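You operate a simulated robot arm through the tools that you are given. There is no shell and no other tool.

Carry out the task below with a simulated robot arm. There is one attempt and no reset: what you move stays moved.

TASK
Put things in order on the platform top. At the end: the yellow brass shaft key stands where the grey steel shaft key stood; the iron stop pin stands where the sample bottle stood; the sample bottle stands where the thick shim stood; the thick shim stands on top of the rubber wiping block; the grey steel shaft key stands where the iron stop pin stood; whatever was shut is shut again. Leave all else as you found it, and nothing knocked over.

It is judged by the outcome, as a careful person would: the job done as asked, and still so three seconds after it is handed in. It fails if anything else is knocked over, pushed out of place, dropped, spilled or broken.

THE ROBOT
A 7-joint arm with a two-finger gripper, fixed in place. Base frame: the origin is on the floor under the middle of its stand, x ahead of it, y to its left, z up; the work surface is at about z = 800. Lengths are in mm, angles in degrees, forces in N, time in s.
With the tool pointing down near the work surface it reaches from about 340 to 720 mm from the base axis. Its first joint turns from -66.0 to 66.0 degrees. Payload 2.45 kg.
Tool frame: the origin (TCP) lies between the finger pads and is the grasp point; the fingertips stand 26 mm ahead of it; z points along the fingers, y is the line along which they close. The gripper opens to 96 mm; its body begins 69 mm behind the TCP.
Orientation is that of the tool frame in the base frame, as [roll, pitch, yaw] about the fixed x, y, z axes, in that order (R = Rz(yaw) Ry(pitch) Rx(roll)). With the fingers straight down and closing along the base's y, the tool's x points along the base's -x, its y along +y and its z along -z.

THE INTERFACE
- The arm moves only by the tool drive_tool. Its argument "deltas" is a list of rows, each a list of 7 numbers: the shift along the tool's x, y, z in mm, then the turn, a rotation vector about the tool's x, y, z in degrees, then the opening in per cent of the stroke, from 0 (shut) to 100 (fully open). In form: [[x, y, z, rx, ry, rz, grip], ...]. A call has 1 to 20 rows; each row is the pose to reach, as a shift and turn from the pose commanded when the call began, along the tool's axes at that moment. A row lasts 0.2 s, in which the tool goes at most 50 mm and 8.6 degrees; a call with a longer step from one row to the next is refused whole, and so is a gripper value outside its range. A pose out of reach is approached as far as the arm can. The call stops where the force on the tool passes 40 N (or 10 N more than at its start, if that is more) or the arm is blocked; 0.2 s more then pass. The fingers move at their own pace (about 50 mm/s each) and stop on an object; they squeeze with about 30 N. The grip force told is the motor's: it shows also when the fingers shut on nothing. Time passes only in rows, and 0.2 s behind the last, so rows that repeat a pose let the fingers close. It gives the time, the measured TCP pose, the force on the tool (base axes), the opening and the grip force at its end, in the units of the frame above (readings bear some noise), with the torque about the TCP (base axes, N m) and any sound that the robot's microphone picked up.
- Cameras (640 x 400 px; columns grow to the right, rows downward): "scene" is fixed at [152.4, -395.8, 1406]; the picture's right is [0.84, -0.54, 0.00], its down [-0.41, -0.63, -0.66] and it looks along [0.36, 0.56, -0.75] (base axes); focal length 300 px, centre (320, 200). "wrist" rides on the gripper at [82, 3, -98] in the tool frame; the picture's right is [-0.04, 1.00, 0.00], its down [-0.73, -0.03, -0.68] and it looks along [-0.68, -0.03, 0.73] (tool axes); focal length 256 px, centre (320, 200).
- camera(camera): a new picture of that camera. The clock stands still meanwhile.
- probe_pixels(camera, pixels): for up to 12 pixels [column, row] of the newest picture of that camera ("zoom" is the newest enlarged one), the place [x, y, z] in the base frame of the surface seen there, good to about 2 mm. The clock stands still meanwhile.
- inspect(camera, box): a new picture of the part [left, top, right, bottom] of that camera's present view, enlarged. The clock stands still meanwhile.
- hand_in(): hands the job in; it is judged then, once.

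Unless the task says otherwise, let go and move clear before handing in.

The tools are called as name(argument=value, ...) on one line, values as JSON. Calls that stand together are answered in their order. drive_tool: Moves the arm, as the interface text tells. Its arguments: {"type":"object","properties":{"deltas":{"type":"array","items":{"type":"array","items":{"type":"number"}}}},"required":["deltas"]} The other tools are called the same way: camera (camera) takes a picture; probe_pixels (camera, pixels) gives the place of the surface under pixels of a picture; inspect (camera, box) takes an enlarged picture of a part of a camera's view; hand_in () hands the job in.

At the start:

```text
time: 0.0
position: [360.0, 134.7, 1084.2]
tcp_rot: [-180.0, 0.1, 180.0]
wrist_force: [-1.1, 1.1, 0.5]
torque: [0.01, 0.0, 0.0]
grip_width: 95.7
grip_force: 0.0
```

scene: 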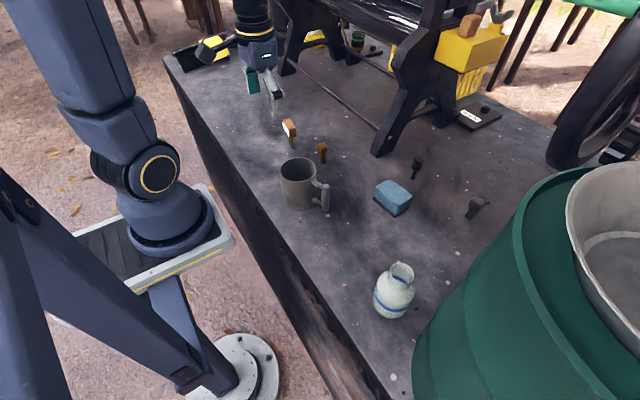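
wrist: 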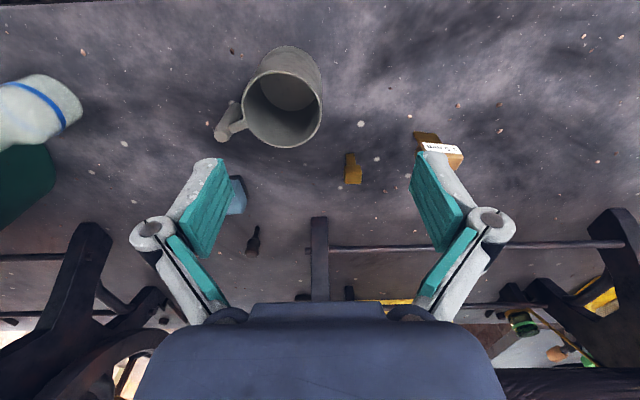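

The scene picture shows a mug near (300,185), a white/blue jug near (395,290), a blue block near (393,197), and several small parts around (290,130), (321,152), (417,165), (476,207). I'll enlarge these areas to identify the parts.

inspect(camera="scene", box=[260, 100, 360, 220])

inspect(camera="scene", box=[360, 140, 500, 230])

inspect(camera="scene", box=[160, 0, 320, 120])

inspect(camera="scene", box=[340, 0, 540, 140])

inspect(camera="scene", box=[340, 220, 480, 340])

```text
3.33 times, centred on (310, 160) of scene
```

zoom: 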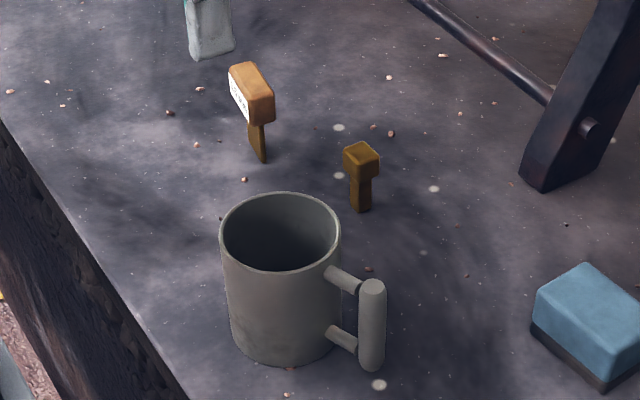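

```text
4.44 times, centred on (430, 185) of scene
```

zoom: 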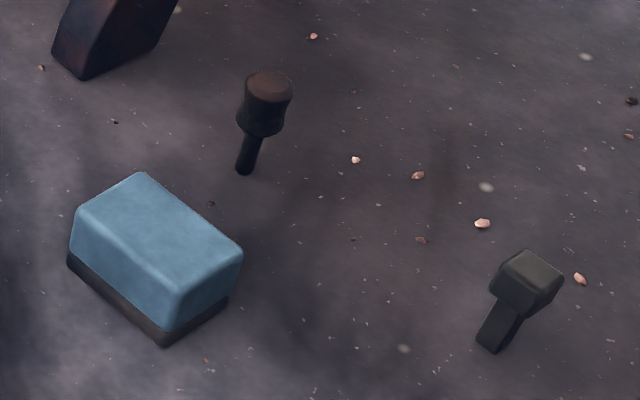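

```text
3.33 times, centred on (240, 60) of scene
```

zoom: 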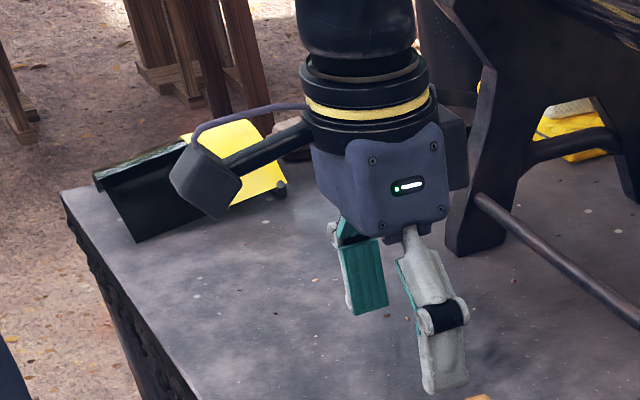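

```text
2.86 times, centred on (440, 70) of scene
```

zoom: 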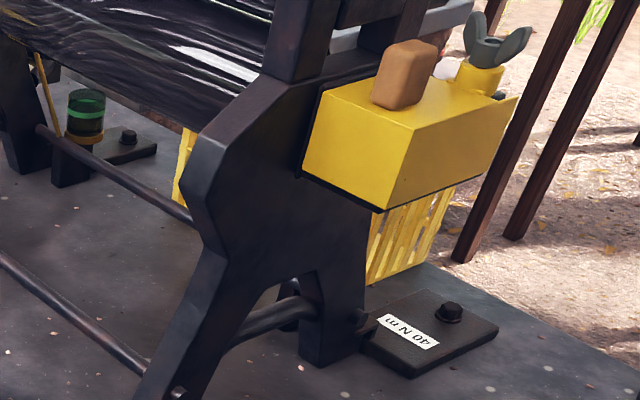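

```text
3.33 times, centred on (410, 280) of scene
```

zoom: 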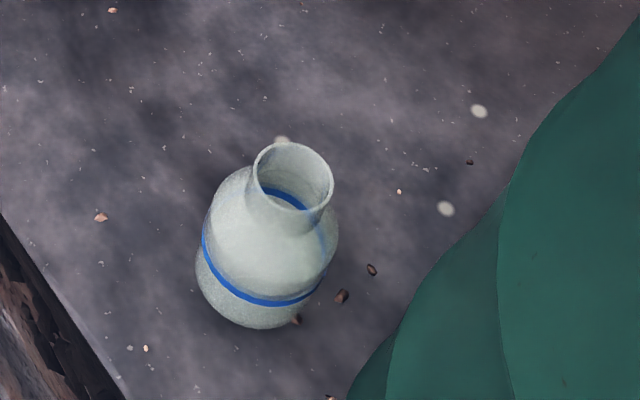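

The zooms show a brass-coloured key at scene (321,152), a labelled copper-brown piece at (290,130), a round-headed dark pin at (417,165), a grey key at (476,207), and an open-necked white vessel at (395,290). I'll read the label and check the rest of the view.

inspect(camera="wrist", box=[330, 120, 480, 200])

inspect(camera="scene", box=[270, 110, 340, 170])

inspect(camera="wrist", box=[480, 260, 640, 390])

inspect(camera="wrist", box=[0, 40, 320, 260])

inspect(camera="scene", box=[420, 120, 640, 400])

inspect(camera="scene", box=[270, 0, 430, 80])

```text
4.27 times, centred on (405, 160) of wrist
```

zoom: 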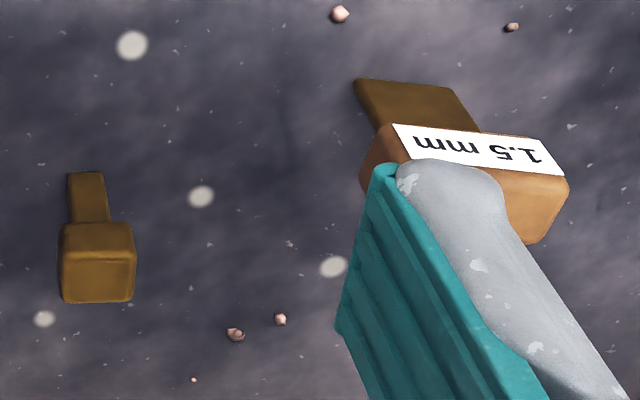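

```text
6.67 times, centred on (305, 140) of scene
```

zoom: 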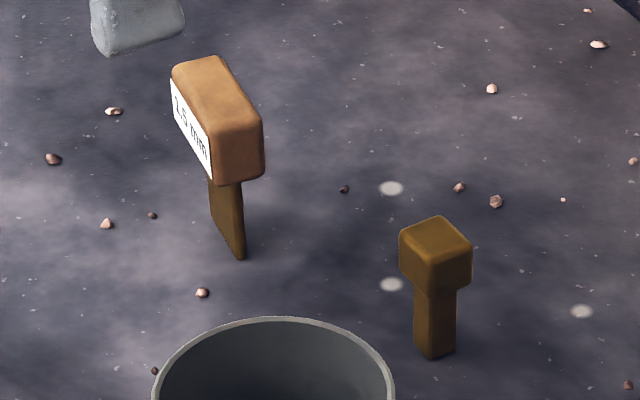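

```text
3.08 times, centred on (560, 325) of wrist
```

zoom: 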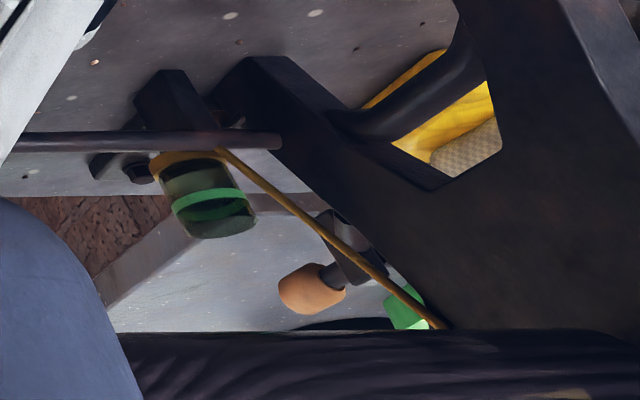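

```text
1.82 times, centred on (160, 150) of wrist
```

zoom: 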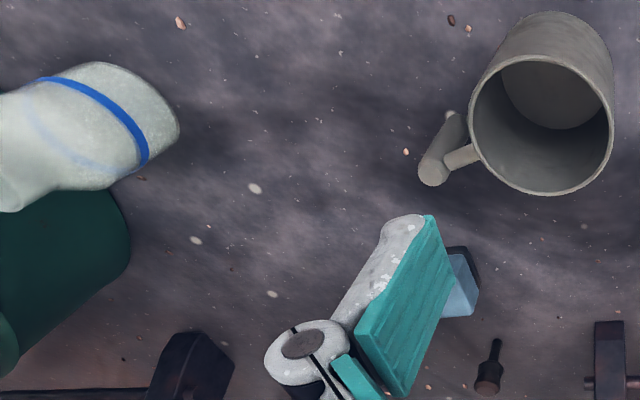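

```text
1.43 times, centred on (530, 260) of scene
```

zoom: 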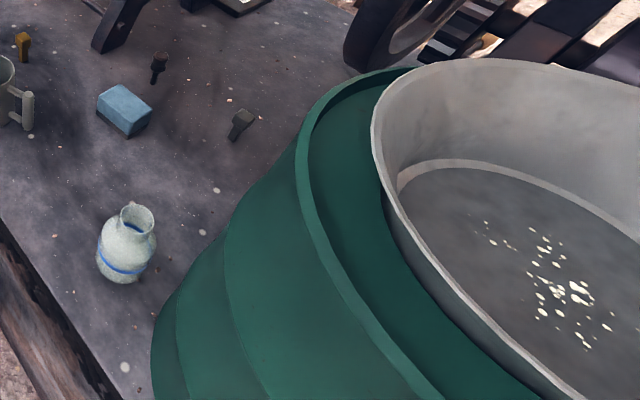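

```text
4.00 times, centred on (350, 40) of scene
```

zoom: 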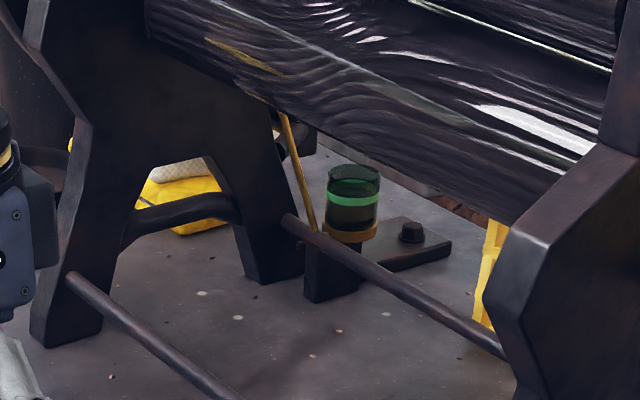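

The labelled piece reads "1.5 mm" (wrist zoom), so it is a shim, standing on its blade. I'll probe surfaces to get positions and sizes of the objects.

inspect(camera="scene", box=[270, 110, 340, 170])

probe_pixels(camera="zoom", pixels=[[195, 65], [245, 115], [215, 175], [175, 85], [238, 255], [215, 190], [440, 220], [405, 240], [465, 245], [435, 265], [432, 355], [435, 310]])

```text
6.67 times, centred on (305, 140) of scene
```

zoom: 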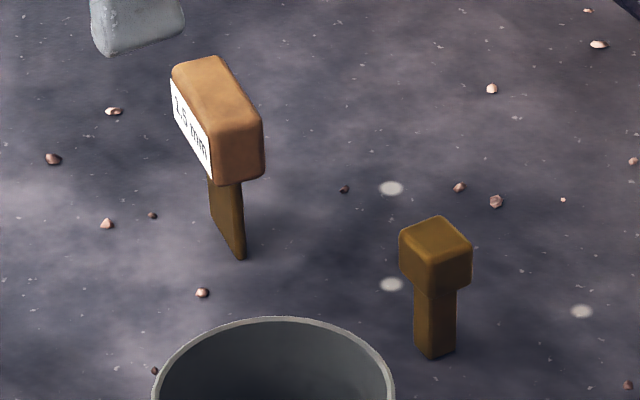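

```text
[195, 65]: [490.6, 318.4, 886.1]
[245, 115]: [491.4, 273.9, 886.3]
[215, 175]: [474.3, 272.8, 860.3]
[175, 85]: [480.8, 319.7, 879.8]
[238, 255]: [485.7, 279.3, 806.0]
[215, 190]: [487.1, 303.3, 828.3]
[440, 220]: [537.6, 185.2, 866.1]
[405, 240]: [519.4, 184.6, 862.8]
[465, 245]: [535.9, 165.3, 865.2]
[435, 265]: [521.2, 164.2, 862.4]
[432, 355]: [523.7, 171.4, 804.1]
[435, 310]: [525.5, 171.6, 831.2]
```

The shim is about 86 mm tall with its head long in y, and the brass key about 66 mm tall at (528,175). Now I'll probe the block, pin and grey key.

inspect(camera="scene", box=[360, 140, 500, 230])

probe_pixels(camera="zoom", pixels=[[140, 178], [80, 212], [235, 250], [175, 300], [160, 240], [165, 340], [270, 75], [250, 120], [245, 170], [530, 255], [498, 285], [555, 280]])

probe_pixels(camera="zoom", pixels=[[528, 308], [490, 345], [500, 325], [522, 315], [70, 262], [225, 305], [290, 85], [242, 100], [285, 120], [255, 150], [300, 300], [560, 350]])

inspect(camera="scene", box=[340, 220, 480, 340])

probe_pixels(camera="zoom", pixels=[[258, 165], [330, 180], [290, 145], [300, 225], [285, 205], [205, 220], [335, 240], [260, 300], [260, 325], [200, 280], [310, 290], [255, 250]])

```text
4.44 times, centred on (430, 185) of scene
```

zoom: 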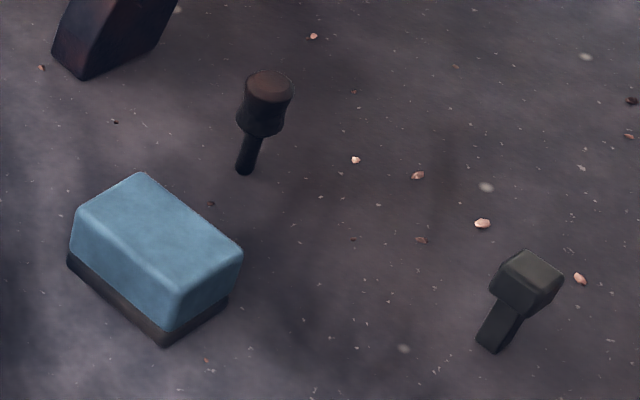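

```text
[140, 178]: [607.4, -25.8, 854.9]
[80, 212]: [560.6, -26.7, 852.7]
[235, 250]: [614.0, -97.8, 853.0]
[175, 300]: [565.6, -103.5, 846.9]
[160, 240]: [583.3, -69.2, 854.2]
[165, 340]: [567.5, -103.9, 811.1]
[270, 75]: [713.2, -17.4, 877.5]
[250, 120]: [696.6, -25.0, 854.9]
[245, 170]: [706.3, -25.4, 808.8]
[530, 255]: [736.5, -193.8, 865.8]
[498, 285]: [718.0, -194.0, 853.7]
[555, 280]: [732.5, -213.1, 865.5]
```

```text
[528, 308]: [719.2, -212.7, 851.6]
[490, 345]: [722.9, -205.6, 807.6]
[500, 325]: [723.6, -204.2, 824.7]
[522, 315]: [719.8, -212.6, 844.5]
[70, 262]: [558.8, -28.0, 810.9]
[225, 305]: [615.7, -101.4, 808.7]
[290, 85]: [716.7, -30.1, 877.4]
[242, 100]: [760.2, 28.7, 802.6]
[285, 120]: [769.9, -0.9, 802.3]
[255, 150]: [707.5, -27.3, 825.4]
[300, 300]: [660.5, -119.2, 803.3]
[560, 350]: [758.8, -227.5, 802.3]
```

```text
3.33 times, centred on (410, 280) of scene
```

zoom: 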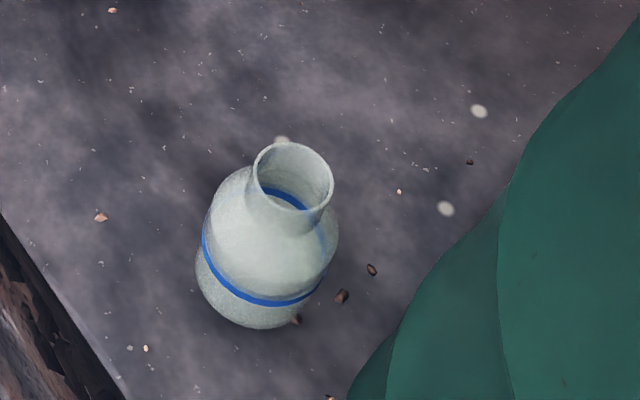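

```text
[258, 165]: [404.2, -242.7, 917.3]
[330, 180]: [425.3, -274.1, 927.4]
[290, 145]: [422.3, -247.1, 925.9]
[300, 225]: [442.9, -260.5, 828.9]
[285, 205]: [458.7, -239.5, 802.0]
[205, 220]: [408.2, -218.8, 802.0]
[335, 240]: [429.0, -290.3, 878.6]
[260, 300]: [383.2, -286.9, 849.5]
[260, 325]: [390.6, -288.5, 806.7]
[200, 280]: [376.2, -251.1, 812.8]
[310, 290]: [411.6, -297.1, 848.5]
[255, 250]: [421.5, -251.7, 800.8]
```

Pin is near (706,-25), the grey key near (726,-204), the block spans x≈560–614, y≈-103 to -26 with its top at z≈854, and the bottle is near (412,-262) with a rim at z≈927. Both far parts are near the reach limit, so I'll map the machine and tub around them.

camera(camera="scene")

probe_pixels(camera="scene", pixels=[[380, 150], [395, 110], [400, 60], [440, 115], [440, 40], [475, 60], [490, 30], [470, 110], [350, 115], [290, 60], [280, 20], [345, 20]])

probe_pixels(camera="scene", pixels=[[435, 310], [470, 270], [500, 240], [530, 200], [575, 178], [570, 140], [600, 60], [620, 100], [425, 380], [415, 340], [330, 160], [575, 200]])

probe_pixels(camera="scene", pixels=[[200, 60], [215, 50], [250, 75], [470, 25], [355, 50], [430, 70], [310, 130], [400, 130], [300, 165], [300, 205], [325, 190], [280, 180]])

```text
taken
```

scene: 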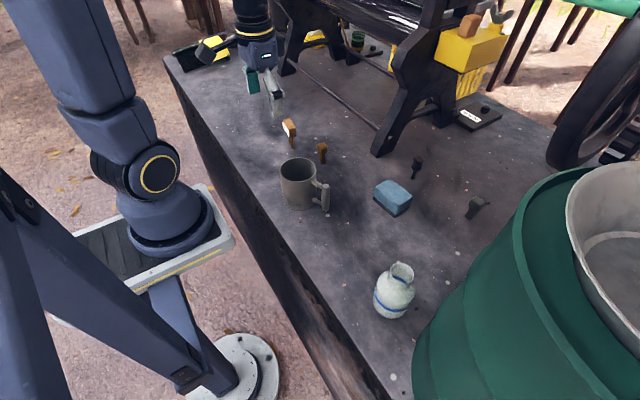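

```text
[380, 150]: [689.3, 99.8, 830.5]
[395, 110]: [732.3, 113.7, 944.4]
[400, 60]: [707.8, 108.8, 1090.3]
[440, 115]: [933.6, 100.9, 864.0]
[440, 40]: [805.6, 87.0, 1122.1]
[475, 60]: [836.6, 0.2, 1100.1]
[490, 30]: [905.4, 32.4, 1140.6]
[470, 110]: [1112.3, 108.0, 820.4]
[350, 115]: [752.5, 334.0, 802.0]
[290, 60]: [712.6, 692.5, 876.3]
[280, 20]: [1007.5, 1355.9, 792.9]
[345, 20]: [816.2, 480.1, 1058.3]
```

```text
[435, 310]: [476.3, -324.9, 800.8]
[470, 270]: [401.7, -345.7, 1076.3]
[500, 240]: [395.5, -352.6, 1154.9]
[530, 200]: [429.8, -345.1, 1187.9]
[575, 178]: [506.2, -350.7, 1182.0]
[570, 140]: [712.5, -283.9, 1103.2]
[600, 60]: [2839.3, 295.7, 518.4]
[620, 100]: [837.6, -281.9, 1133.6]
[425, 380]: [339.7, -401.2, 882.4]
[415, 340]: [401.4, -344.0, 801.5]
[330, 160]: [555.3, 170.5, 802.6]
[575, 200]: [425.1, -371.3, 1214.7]
```

```text
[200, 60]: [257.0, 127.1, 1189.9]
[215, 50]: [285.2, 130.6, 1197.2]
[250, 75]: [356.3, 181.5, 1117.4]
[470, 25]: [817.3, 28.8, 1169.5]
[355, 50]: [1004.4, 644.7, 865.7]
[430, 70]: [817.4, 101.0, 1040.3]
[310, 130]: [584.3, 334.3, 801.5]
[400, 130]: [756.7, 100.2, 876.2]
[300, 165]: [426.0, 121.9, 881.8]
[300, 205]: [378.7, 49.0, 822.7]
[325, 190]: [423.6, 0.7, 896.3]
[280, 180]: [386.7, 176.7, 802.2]
```

The machine leg stands at y≈100 from x≈690, and the tub wall is at y≈-345. The shim, bottle, pin, grey key and brass key form an open chain, so I can start with the shim. First I'll bring the wrist camera over to study the shim at scene (290,130).

drive_tool(deltas=[[-4, 32, 26, 0, 0, 0, 100], [-8, 64, 52, 0, 0, 0, 100], [-12, 96, 78, 0, 0, 0, 100], [-16, 128, 104, 0, 0, 0, 100], [-20, 160, 130, 0, 0, 0, 100], [-20, 160, 130, 0, 0, 0, 100]])

camera(camera="wrist")

camera(camera="scene")

```text
time: 1.4
position: [380.3, 292.7, 953.7]
tcp_rot: [-179.9, 0.0, -180.0]
wrist_force: [-0.6, 0.2, -1.1]
torque: [-0.04, 0.0, -0.01]
grip_width: 95.9
grip_force: 0.1
```

```text
taken
```

wrist: 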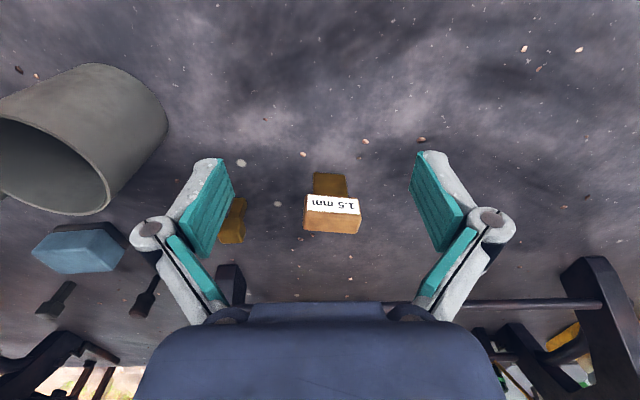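

```text
taken
```

scene: 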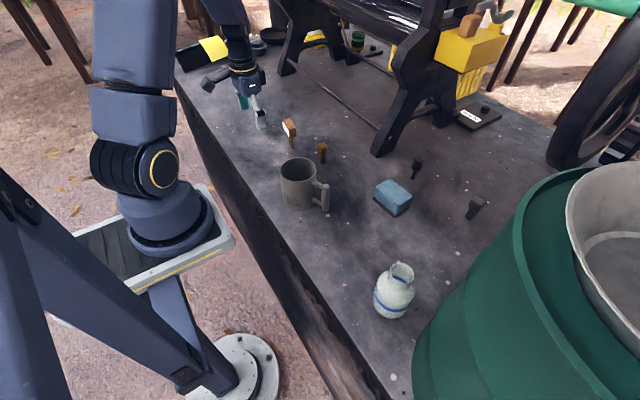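

The shim is at wrist (332,205) with the label facing me. I'll zoom in on it, and on the items at the far-left platform end of the scene (200,50).

inspect(camera="scene", box=[165, 15, 325, 115])

inspect(camera="wrist", box=[280, 155, 392, 225])

probe_pixels(camera="zoom", pixels=[[145, 240], [455, 260], [160, 340], [455, 360], [150, 430], [450, 440], [190, 120], [370, 130], [190, 220], [380, 225], [280, 350], [280, 420]])

```text
4.00 times, centred on (245, 65) of scene
```

zoom: 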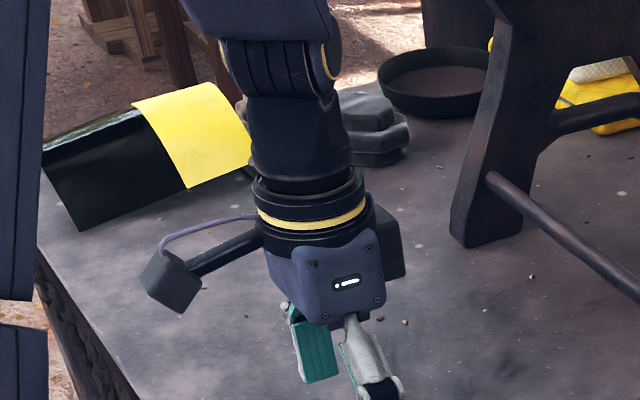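

```text
5.71 times, centred on (336, 190) of wrist
```

zoom: 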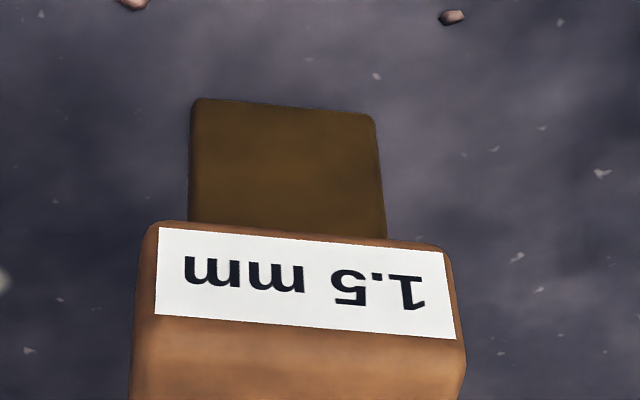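

```text
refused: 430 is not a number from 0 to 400
```

The zoom shows the shim's blade under the head, slightly rotated about vertical. I'll probe valid pixels on it for its exact geometry.

inspect(camera="wrist", box=[280, 165, 392, 235])

probe_pixels(camera="zoom", pixels=[[160, 190], [440, 210], [160, 250], [450, 275], [145, 280], [460, 300], [145, 355], [455, 370], [195, 50], [370, 60], [195, 155], [375, 165]])

```text
5.71 times, centred on (336, 200) of wrist
```

zoom: 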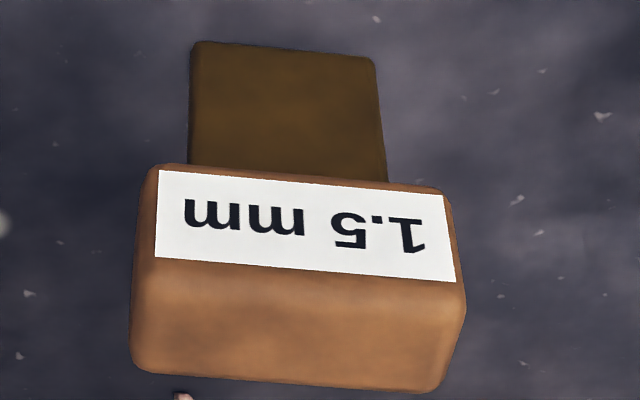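

```text
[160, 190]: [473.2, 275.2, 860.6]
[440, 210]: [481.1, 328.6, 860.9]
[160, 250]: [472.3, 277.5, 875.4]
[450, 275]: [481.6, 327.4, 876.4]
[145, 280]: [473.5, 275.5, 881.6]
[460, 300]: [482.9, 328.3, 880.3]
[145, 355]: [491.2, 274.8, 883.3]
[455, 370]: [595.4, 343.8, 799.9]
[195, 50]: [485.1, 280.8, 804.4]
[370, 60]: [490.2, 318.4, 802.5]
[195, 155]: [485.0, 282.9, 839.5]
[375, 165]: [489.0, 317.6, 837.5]
```

The shim's front face runs from (473,275) to (482,328), so it is turned about 8–9°. I'll zoom in from the scene camera to get its thickness and back faces.

inspect(camera="scene", box=[274, 114, 306, 154])

probe_pixels(camera="zoom", pixels=[[260, 60], [320, 45], [340, 190], [400, 170], [340, 250], [395, 240], [330, 300], [350, 300], [340, 340], [360, 340], [320, 280], [365, 290]])

```text
10.00 times, centred on (290, 134) of scene
```

zoom: 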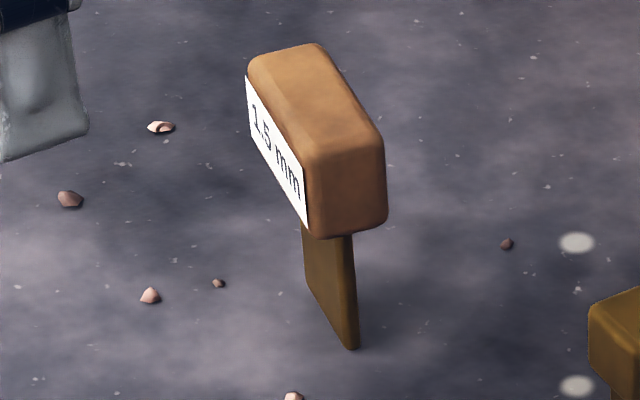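

```text
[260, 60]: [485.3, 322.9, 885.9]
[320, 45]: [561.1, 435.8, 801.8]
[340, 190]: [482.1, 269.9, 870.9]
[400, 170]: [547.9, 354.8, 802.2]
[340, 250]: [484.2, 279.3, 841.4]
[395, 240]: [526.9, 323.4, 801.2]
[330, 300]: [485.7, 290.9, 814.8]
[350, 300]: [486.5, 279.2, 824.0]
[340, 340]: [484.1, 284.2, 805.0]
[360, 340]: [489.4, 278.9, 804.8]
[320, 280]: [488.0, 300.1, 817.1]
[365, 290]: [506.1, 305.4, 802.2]
```

The shim's head is about 58 × 26 mm, centred near (490.5,300) and turned about 8.5°, and the blade is about 7 mm thick. I'll move above it and turn the tool so that the fingers close across the head's thin direction.

drive_tool(deltas=[[-11, 0.7, -1, 0, 0, -8.13, 100], [-22, 1.4, -2, 0, 0, -16.26, 100], [-33, 2.1, -3, 0, 0, -24.39, 100], [-44, 2.8, -4, 0, 0, -32.52, 100], [-55, 3.5, -5, 0, 0, -40.65, 100], [-66, 4.2, -6, 0, 0, -48.78, 100], [-77, 4.9, -6, 0, 0, -56.91, 100], [-88, 5.6, -6, 0, 0, -65.04, 100], [-99, 6.3, -6, 0, 0, -73.17, 100], [-110, 7, -6, 0, 0, -81.3, 100], [-110, 7, -6, 0, 0, -81.3, 100]])

camera(camera="wrist")

camera(camera="scene")

```text
time: 3.8
position: [491.5, 301.7, 960.1]
tcp_rot: [-180.0, 0.0, -98.6]
wrist_force: [-0.4, -0.2, 0.6]
torque: [-0.01, 0.0, 0.0]
grip_width: 96.2
grip_force: 0.2
```

```text
taken
```

wrist: 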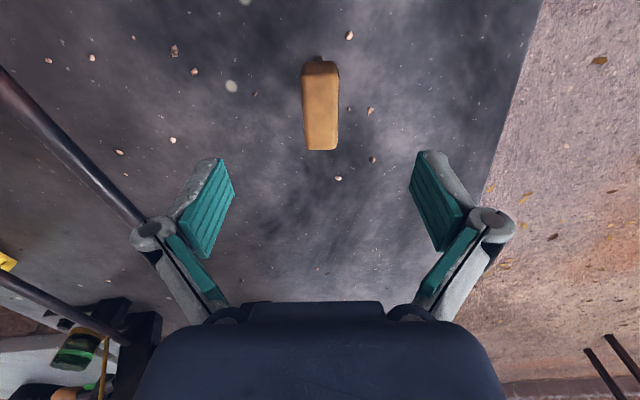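

```text
taken
```

scene: 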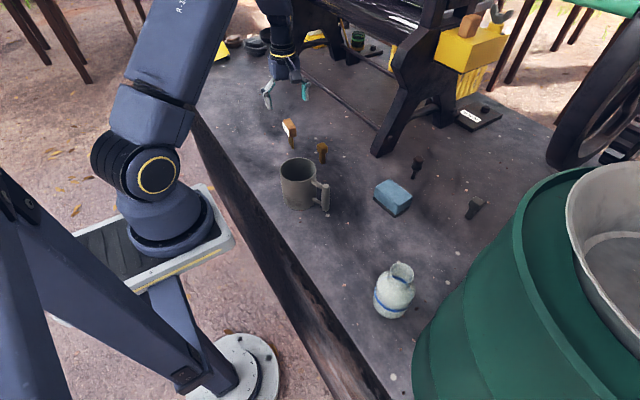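

From this view the head sits at wrist (322,105), between the finger lines. I'll probe its corners and edges to refine the centre and yaw.

inspect(camera="wrist", box=[272, 45, 368, 165])

probe_pixels(camera="wrist", pixels=[[304, 80], [337, 80], [306, 145], [335, 145], [303, 100], [338, 100], [305, 125], [337, 125], [320, 62], [321, 149], [322, 58], [320, 110]])

```text
3.33 times, centred on (320, 105) of wrist
```

zoom: 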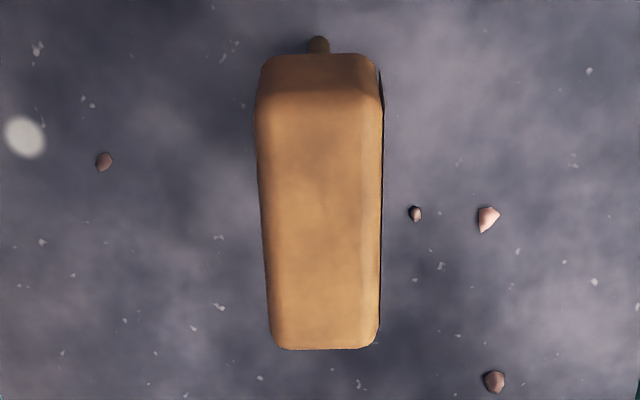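

```text
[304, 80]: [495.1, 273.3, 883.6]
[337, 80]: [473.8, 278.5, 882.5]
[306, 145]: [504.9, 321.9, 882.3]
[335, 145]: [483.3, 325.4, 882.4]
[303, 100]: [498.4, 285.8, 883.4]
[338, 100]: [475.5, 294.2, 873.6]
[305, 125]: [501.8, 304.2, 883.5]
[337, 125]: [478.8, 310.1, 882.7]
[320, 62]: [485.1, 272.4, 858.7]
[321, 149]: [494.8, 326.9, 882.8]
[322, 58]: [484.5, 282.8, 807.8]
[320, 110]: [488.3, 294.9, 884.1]
```

The head centre works out near (489,299.5), with a yaw about 1.5° off the tool's. I'll correct both and lower the open fingers around the head to z≈869.

drive_tool(deltas=[[2.3, 0.5, 0, 0, 0, 1.5, 100], [2.3, 0.5, 20, 0, 0, 1.5, 100], [2.3, 0.5, 40, 0, 0, 1.5, 100], [2.3, 0.5, 60, 0, 0, 1.5, 100], [2.3, 0.5, 78, 0, 0, 1.5, 100], [2.3, 0.5, 91, 0, 0, 1.5, 100], [2.3, 0.5, 91, 0, 0, 1.5, 100]])

camera(camera="wrist")

inspect(camera="scene", box=[250, 90, 330, 160])

```text
time: 5.4
position: [489.5, 299.6, 868.7]
tcp_rot: [180.0, 0.0, -100.2]
wrist_force: [0.5, -0.1, -0.2]
torque: [0.01, 0.03, 0.01]
grip_width: 96.1
grip_force: 0.0
```

```text
taken
```

wrist: 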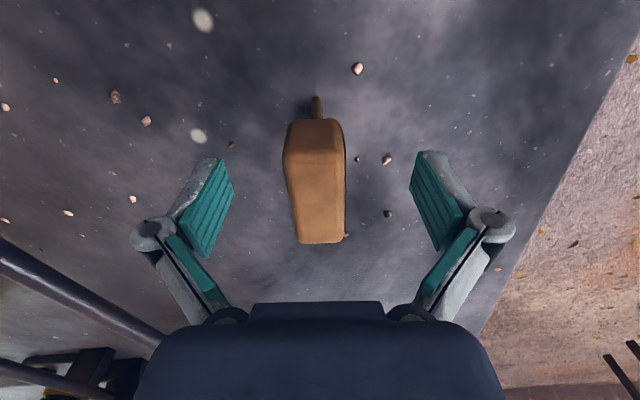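

```text
5.71 times, centred on (290, 125) of scene
```

zoom: 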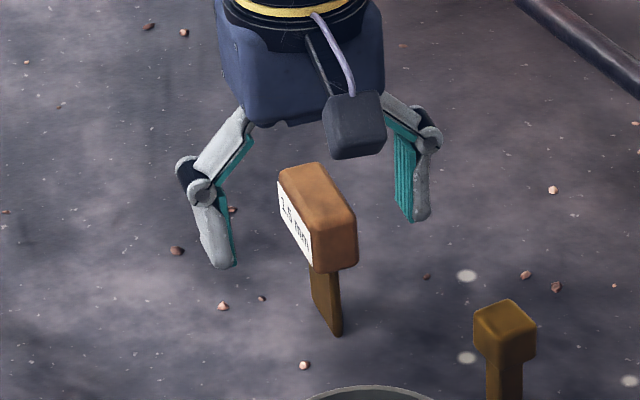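

The open fingers straddle the head evenly (pads at wrist columns ~222 and ~425, shim at ~318). I'll partly close to check the centring before squeezing.

drive_tool(deltas=[[0, 0, 0, 0, 0, 0, 70], [0, 0, 0, 0, 0, 0, 40], [0, 0, 0, 0, 0, 0, 40], [0, 0, 0, 0, 0, 0, 40]])

camera(camera="wrist")

inspect(camera="scene", box=[250, 90, 330, 160])

```text
time: 6.4
position: [489.8, 300.1, 868.4]
tcp_rot: [179.9, 0.0, -100.1]
wrist_force: [-0.1, -0.2, 1.3]
torque: [-0.01, 0.0, -0.03]
grip_width: 38.2
grip_force: 0.1
```

```text
taken
```

wrist: 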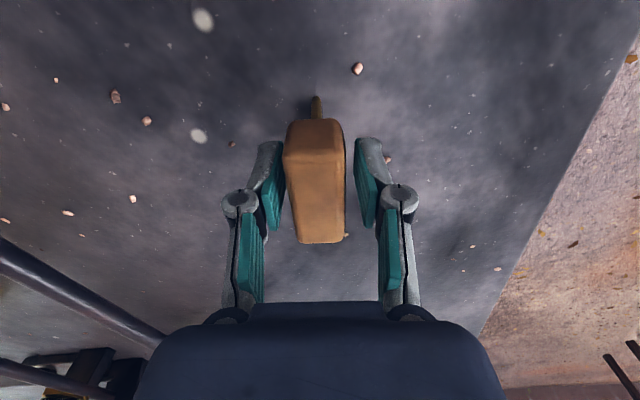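

```text
5.71 times, centred on (290, 125) of scene
```

zoom: 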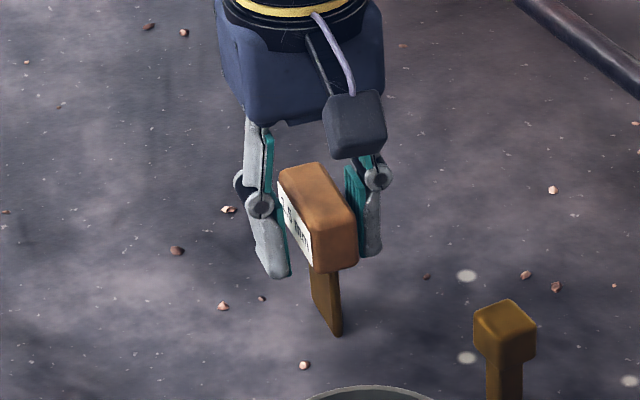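

The gaps on each side look a little unequal (left pad edge ~283, head left ~284, right pad ~357, head right ~346). I'll probe both to measure the offset.

inspect(camera="wrist", box=[240, 110, 400, 260])

probe_pixels(camera="wrist", pixels=[[279, 160], [279, 200], [361, 160], [365, 205], [288, 180], [292, 220], [345, 180], [345, 220], [284, 160], [316, 180], [350, 140], [281, 145]])

```text
2.67 times, centred on (320, 185) of wrist
```

zoom: 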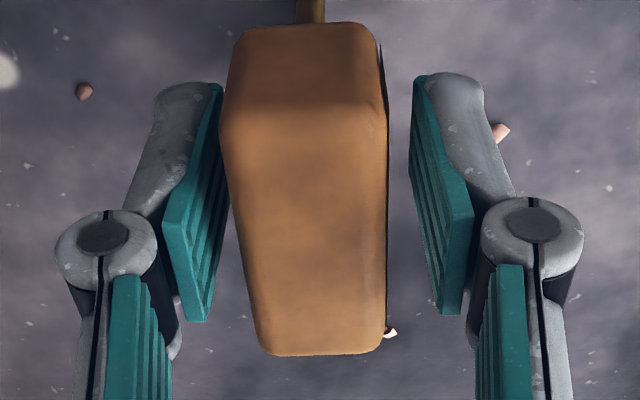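

```text
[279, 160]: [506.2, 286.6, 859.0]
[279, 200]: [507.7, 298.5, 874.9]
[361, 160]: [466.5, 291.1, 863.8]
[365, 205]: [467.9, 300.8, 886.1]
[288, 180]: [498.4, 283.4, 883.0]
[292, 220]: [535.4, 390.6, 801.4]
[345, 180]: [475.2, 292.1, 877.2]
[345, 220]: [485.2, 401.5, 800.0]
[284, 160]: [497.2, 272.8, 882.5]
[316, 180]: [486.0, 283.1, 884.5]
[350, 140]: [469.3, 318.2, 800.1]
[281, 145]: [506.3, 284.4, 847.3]
```

The pad midplane and head midplane agree to within 1 mm, so it is centred. I'll close and squeeze without moving.

drive_tool(deltas=[[0, 0, 0, 0, 0, 0, 30], [0, 0, 0, 0, 0, 0, 24], [0, 0, 0, 0, 0, 0, 10], [0, 0, 0, 0, 0, 0, 0], [0, 0, 0, 0, 0, 0, 0]])

camera(camera="wrist")

inspect(camera="scene", box=[250, 90, 330, 160])

```text
time: 7.6
position: [488.8, 299.2, 868.8]
tcp_rot: [-180.0, 0.0, -100.2]
wrist_force: [0.5, 1.0, 0.2]
torque: [0.0, -0.01, 0.01]
grip_width: 24.3
grip_force: 30.2
```

```text
taken
```

wrist: 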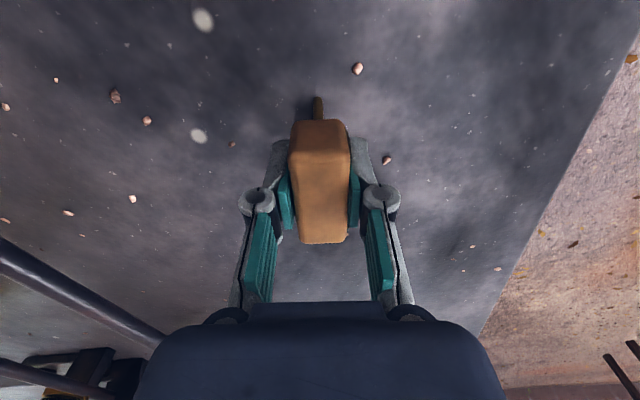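

```text
5.71 times, centred on (290, 125) of scene
```

zoom: 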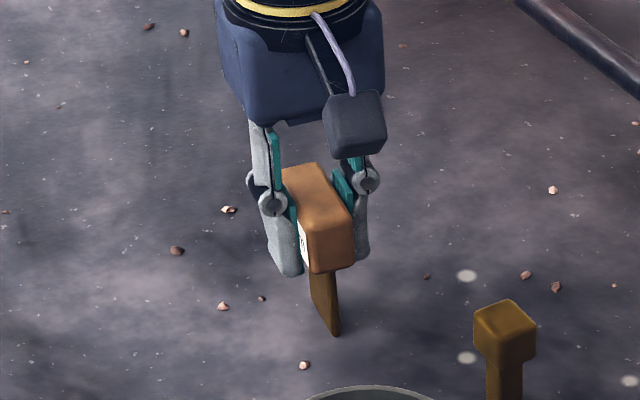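

The shim is held at 24.3 mm width with 30 N. I'll lift it straight up, then carry it to a hover beside the block.

drive_tool(deltas=[[0, 0, -3, 0, 0, 0, 0], [0, 0, -10, 0, 0, 0, 0], [0, 0, -25, 0, 0, 0, 0], [0, 0, -50, 0, 0, 0, 0], [0, 0, -80, 0, 0, 0, 0], [0, 0, -110, 0, 0, 0, 0], [0, 0, -135, 0, 0, 0, 0], [0, 0, -140, 0, 0, 0, 0]])

camera(camera="wrist")

inspect(camera="scene", box=[230, 50, 330, 160])

```text
time: 9.4
position: [487.9, 298.0, 1007.5]
tcp_rot: [180.0, 0.1, -100.2]
wrist_force: [0.0, 0.4, -0.2]
torque: [-0.01, 0.04, 0.01]
grip_width: 24.6
grip_force: 30.0
```

```text
taken
```

wrist: 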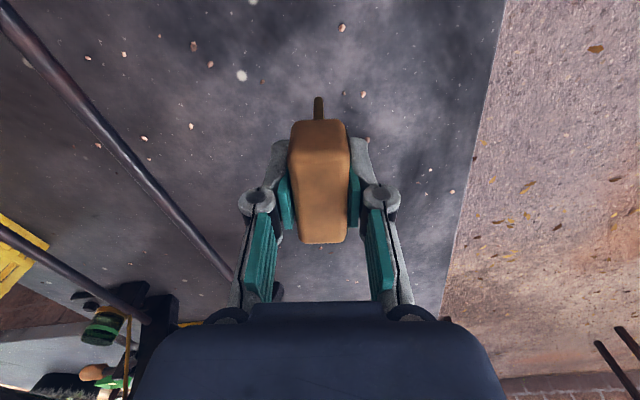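

```text
3.64 times, centred on (280, 105) of scene
```

zoom: 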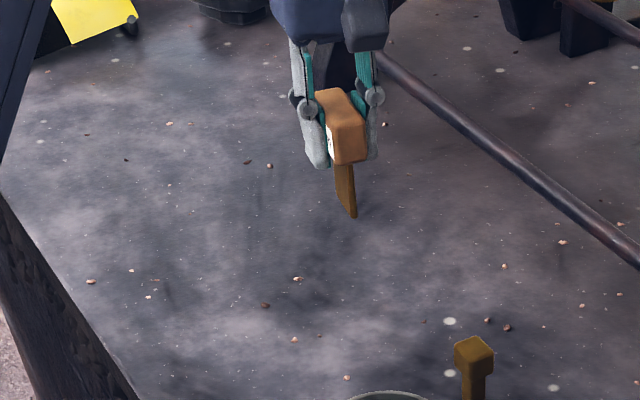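

The shim is lifted cleanly and hangs straight. Next I'll travel at this height to above the block.

drive_tool(deltas=[[13, -6, 0, 0, 0, 0, 0], [38, -18, 0, 0, 0, 0, 0], [66, -31, 0, 0, 0, 0, 0], [94, -44.5, 0, 0, 0, 0, 0], [122, -57.7, 0, 0, 0, 0, 0], [150, -71, 0, 0, 0, 0, 0], [178, -84, 0, 0, 0, 0, 0], [206, -97.4, 0, 0, 0, 0, 0], [234, -110.6, 0, 0, 0, 0, 0], [262, -124, 0, 0, 0, 0, 0], [290, -137, 0, 0, 0, 0, 0], [315, -149, 0, 0, 0, 0, 0], [332, -157, 0, 0, 0, 0, 0], [340.9, -161.1, 0, 0, 0, 0, 0], [340.9, -161.1, 0, 0, 0, 0, 0]])

camera(camera="wrist")

camera(camera="scene")

```text
time: 12.6
position: [586.2, -65.4, 1009.4]
tcp_rot: [-179.9, -0.1, -100.2]
wrist_force: [-0.3, -1.4, 0.7]
torque: [0.02, -0.03, 0.0]
grip_width: 24.5
grip_force: 30.2
```

```text
taken
```

wrist: 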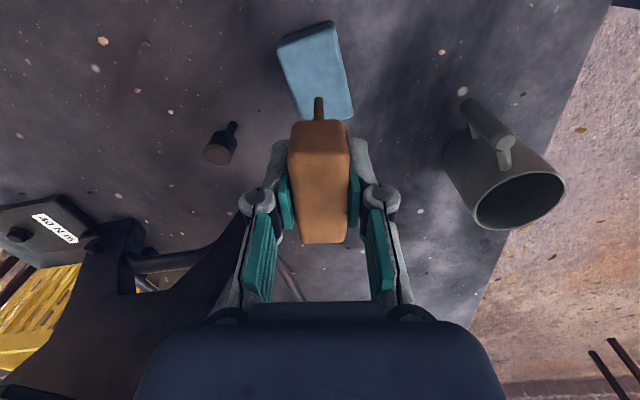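

```text
taken
```

scene: 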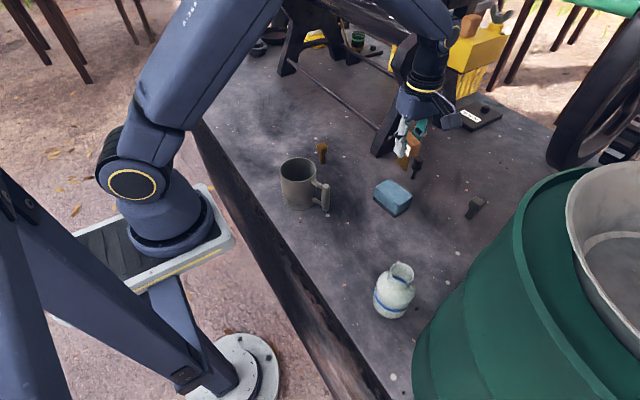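

The shim now hovers near the block, which shows at wrist (315,70) and scene (393,195). I'll probe the block's top edges to find its exact centre and yaw.

inspect(camera="wrist", box=[265, 10, 365, 130])

probe_pixels(camera="wrist", pixels=[[290, 50], [333, 34], [283, 46], [330, 26], [304, 115], [349, 112], [296, 90], [344, 80], [310, 70], [330, 110], [288, 62], [338, 55]])

inspect(camera="scene", box=[365, 165, 421, 225])

probe_pixels(camera="zoom", pixels=[[290, 110], [150, 180], [530, 250], [410, 330], [200, 145], [340, 270], [470, 295], [420, 175], [320, 200], [420, 340], [140, 210], [540, 265]])

```text
3.33 times, centred on (315, 70) of wrist
```

zoom: 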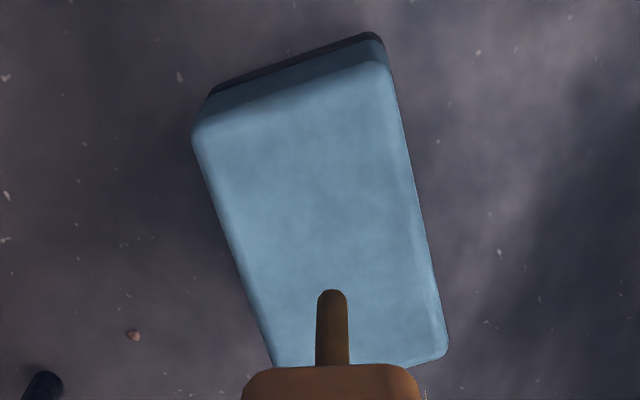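

```text
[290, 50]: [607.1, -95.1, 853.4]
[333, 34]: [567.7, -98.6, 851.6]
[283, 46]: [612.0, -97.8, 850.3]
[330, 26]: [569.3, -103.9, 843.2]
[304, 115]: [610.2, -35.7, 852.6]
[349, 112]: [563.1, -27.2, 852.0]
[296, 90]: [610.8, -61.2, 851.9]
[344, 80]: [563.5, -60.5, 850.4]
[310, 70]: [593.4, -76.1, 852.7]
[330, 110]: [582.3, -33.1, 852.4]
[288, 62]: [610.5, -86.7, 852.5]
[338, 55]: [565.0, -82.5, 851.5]
```

```text
6.67 times, centred on (393, 195) of scene
```

zoom: 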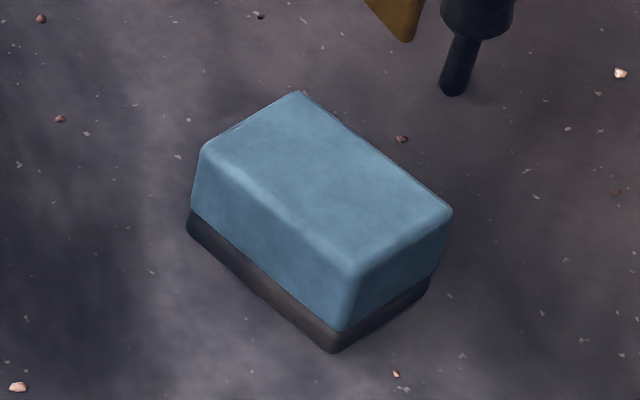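

```text
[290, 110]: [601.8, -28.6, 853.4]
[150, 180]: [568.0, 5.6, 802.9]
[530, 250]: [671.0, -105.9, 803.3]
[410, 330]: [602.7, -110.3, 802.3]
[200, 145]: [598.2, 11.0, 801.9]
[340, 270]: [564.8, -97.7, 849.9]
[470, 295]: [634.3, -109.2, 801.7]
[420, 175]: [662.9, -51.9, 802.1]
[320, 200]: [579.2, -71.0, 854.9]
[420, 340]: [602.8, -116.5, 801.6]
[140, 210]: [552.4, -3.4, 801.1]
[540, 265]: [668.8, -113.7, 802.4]
```

The block's top is centred near (587.5,-62.5) at z≈853, so the shim needs about +51.5 mm from its pick height. I'll adjust sideways and descend to just above contact.

drive_tool(deltas=[[-1.9, 1, 10, 0, 0, 0, 0], [-1.9, 1, 30, 0, 0, 0, 0], [-1.9, 1, 50, 0, 0, 0, 0], [-1.9, 1, 68, 0, 0, 0, 0], [-1.9, 1, 80, 0, 0, 0, 0], [-1.9, 1, 84, 0, 0, 0, 0], [-1.9, 1, 84, 0, 0, 0, 0]])

camera(camera="wrist")

inspect(camera="scene", box=[353, 125, 433, 225])

```text
time: 14.2
position: [587.8, -61.7, 925.8]
tcp_rot: [180.0, 0.1, -100.2]
wrist_force: [-0.9, -0.3, -0.5]
torque: [0.02, 0.06, -0.03]
grip_width: 24.5
grip_force: 29.3
```

```text
taken
```

wrist: 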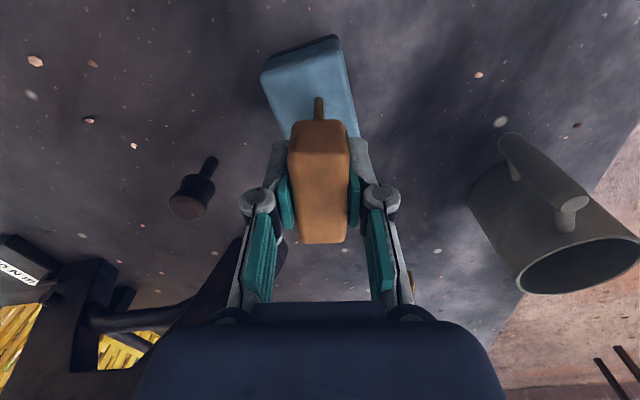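

```text
4.00 times, centred on (393, 175) of scene
```

zoom: 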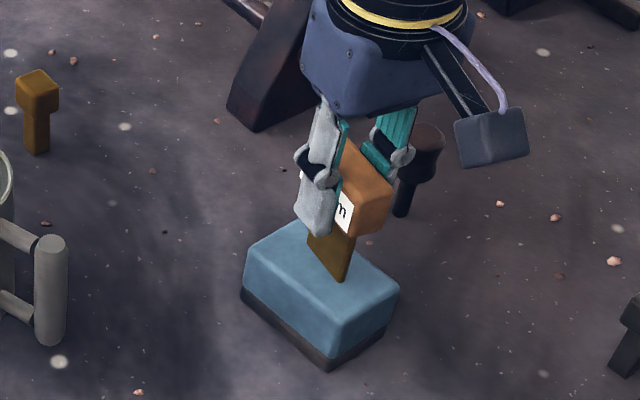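

The blade tip is at zoom (345,278), right over the block's top. I'll probe the gap before lowering further.

probe_pixels(camera="zoom", pixels=[[344, 276], [347, 270], [325, 262], [312, 250], [310, 270], [345, 290], [365, 275], [300, 262], [330, 285], [380, 290]])

inspect(camera="scene", box=[420, 175, 436, 200])

inspect(camera="scene", box=[423, 178, 459, 204])

```text
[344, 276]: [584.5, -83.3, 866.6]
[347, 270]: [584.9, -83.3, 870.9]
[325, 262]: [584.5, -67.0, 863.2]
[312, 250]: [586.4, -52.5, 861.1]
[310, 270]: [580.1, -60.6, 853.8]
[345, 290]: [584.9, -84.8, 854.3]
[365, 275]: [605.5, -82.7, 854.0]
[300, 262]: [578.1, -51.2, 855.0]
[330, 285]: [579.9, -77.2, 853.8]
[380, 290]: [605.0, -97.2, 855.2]
```

```text
16.00 times, centred on (428, 188) of scene
```

zoom: 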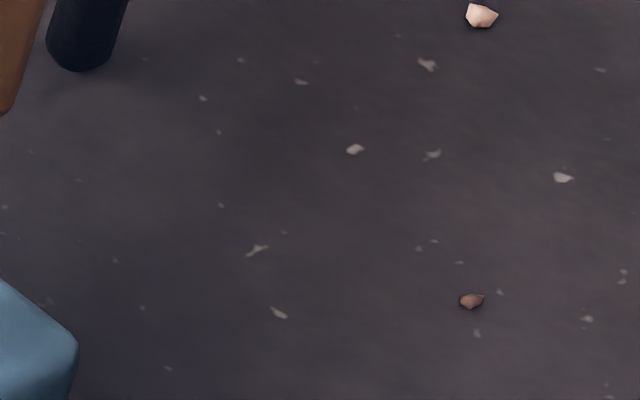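

```text
15.38 times, centred on (441, 191) of scene
```

zoom: 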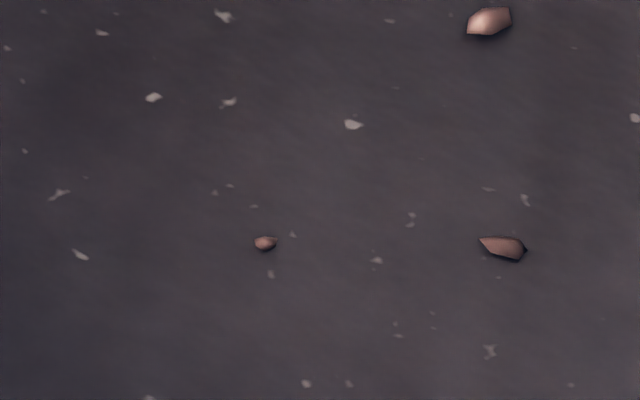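

The blade bottom is still several mm above the block top (z≈854). I'll lower 3 mm and then step 1 mm at a time while watching the force.

drive_tool(deltas=[[0, 0, 1.5, 0, 0, 0, 0], [0, 0, 3, 0, 0, 0, 0], [0, 0, 3, 0, 0, 0, 0]])

drive_tool(deltas=[[0, 0, 0.5, 0, 0, 0, 0], [0, 0, 1, 0, 0, 0, 0], [0, 0, 1, 0, 0, 0, 0]])

drive_tool(deltas=[[0, 0, 0.4, 0, 0, 0, 0], [0, 0, 0.7, 0, 0, 0, 0], [0, 0, 0.7, 0, 0, 0, 0]])

```text
time: 15.0
position: [587.1, -62.1, 923.3]
tcp_rot: [180.0, 0.0, -100.3]
wrist_force: [0.9, -0.4, -1.0]
torque: [-0.05, -0.02, -0.04]
grip_width: 24.2
grip_force: 29.4
```

```text
time: 15.8
position: [587.3, -62.6, 920.6]
tcp_rot: [-180.0, 0.0, -100.2]
wrist_force: [0.4, -0.3, -0.4]
torque: [-0.01, 0.03, 0.0]
grip_width: 24.2
grip_force: 30.6
```

```text
time: 16.6
position: [587.0, -62.3, 920.2]
tcp_rot: [-180.0, 0.0, -100.1]
wrist_force: [-0.5, -0.1, 7.1]
torque: [0.07, 0.06, 0.04]
grip_width: 24.5
grip_force: 29.3
```

A 7 N upward force shows the blade is resting on the block. I'll ease off 0.3 mm and open the fingers in small steps.

drive_tool(deltas=[[0, 0, -0.3, 0, 0, 0, 0], [0, 0, -0.3, 0, 0, 0, 0], [0, 0, -0.3, 0, 0, 0, 27], [0, 0, -0.3, 0, 0, 0, 32], [0, 0, -0.3, 0, 0, 0, 40], [0, 0, -0.3, 0, 0, 0, 40]])

camera(camera="wrist")

inspect(camera="scene", box=[353, 125, 433, 225])

```text
time: 18.0
position: [586.4, -64.3, 921.1]
tcp_rot: [180.0, 0.0, -100.2]
wrist_force: [-0.3, -0.2, 0.4]
torque: [-0.02, 0.0, 0.04]
grip_width: 38.2
grip_force: 0.0
```

```text
taken
```

wrist: 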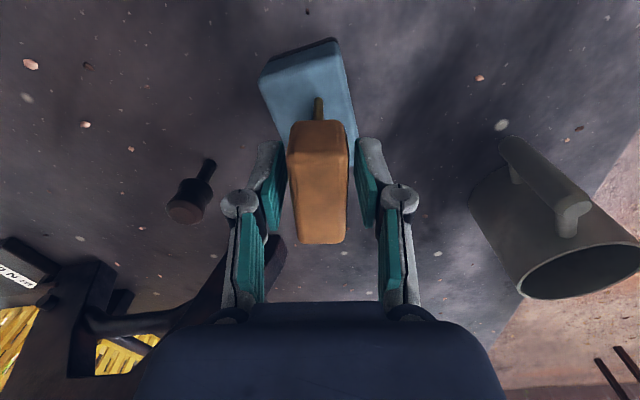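

```text
4.00 times, centred on (393, 175) of scene
```

zoom: 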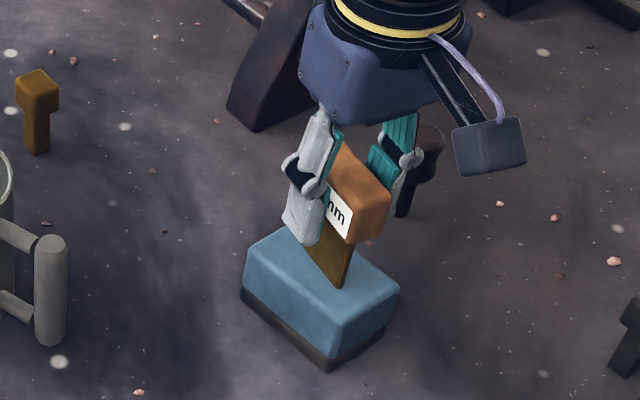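

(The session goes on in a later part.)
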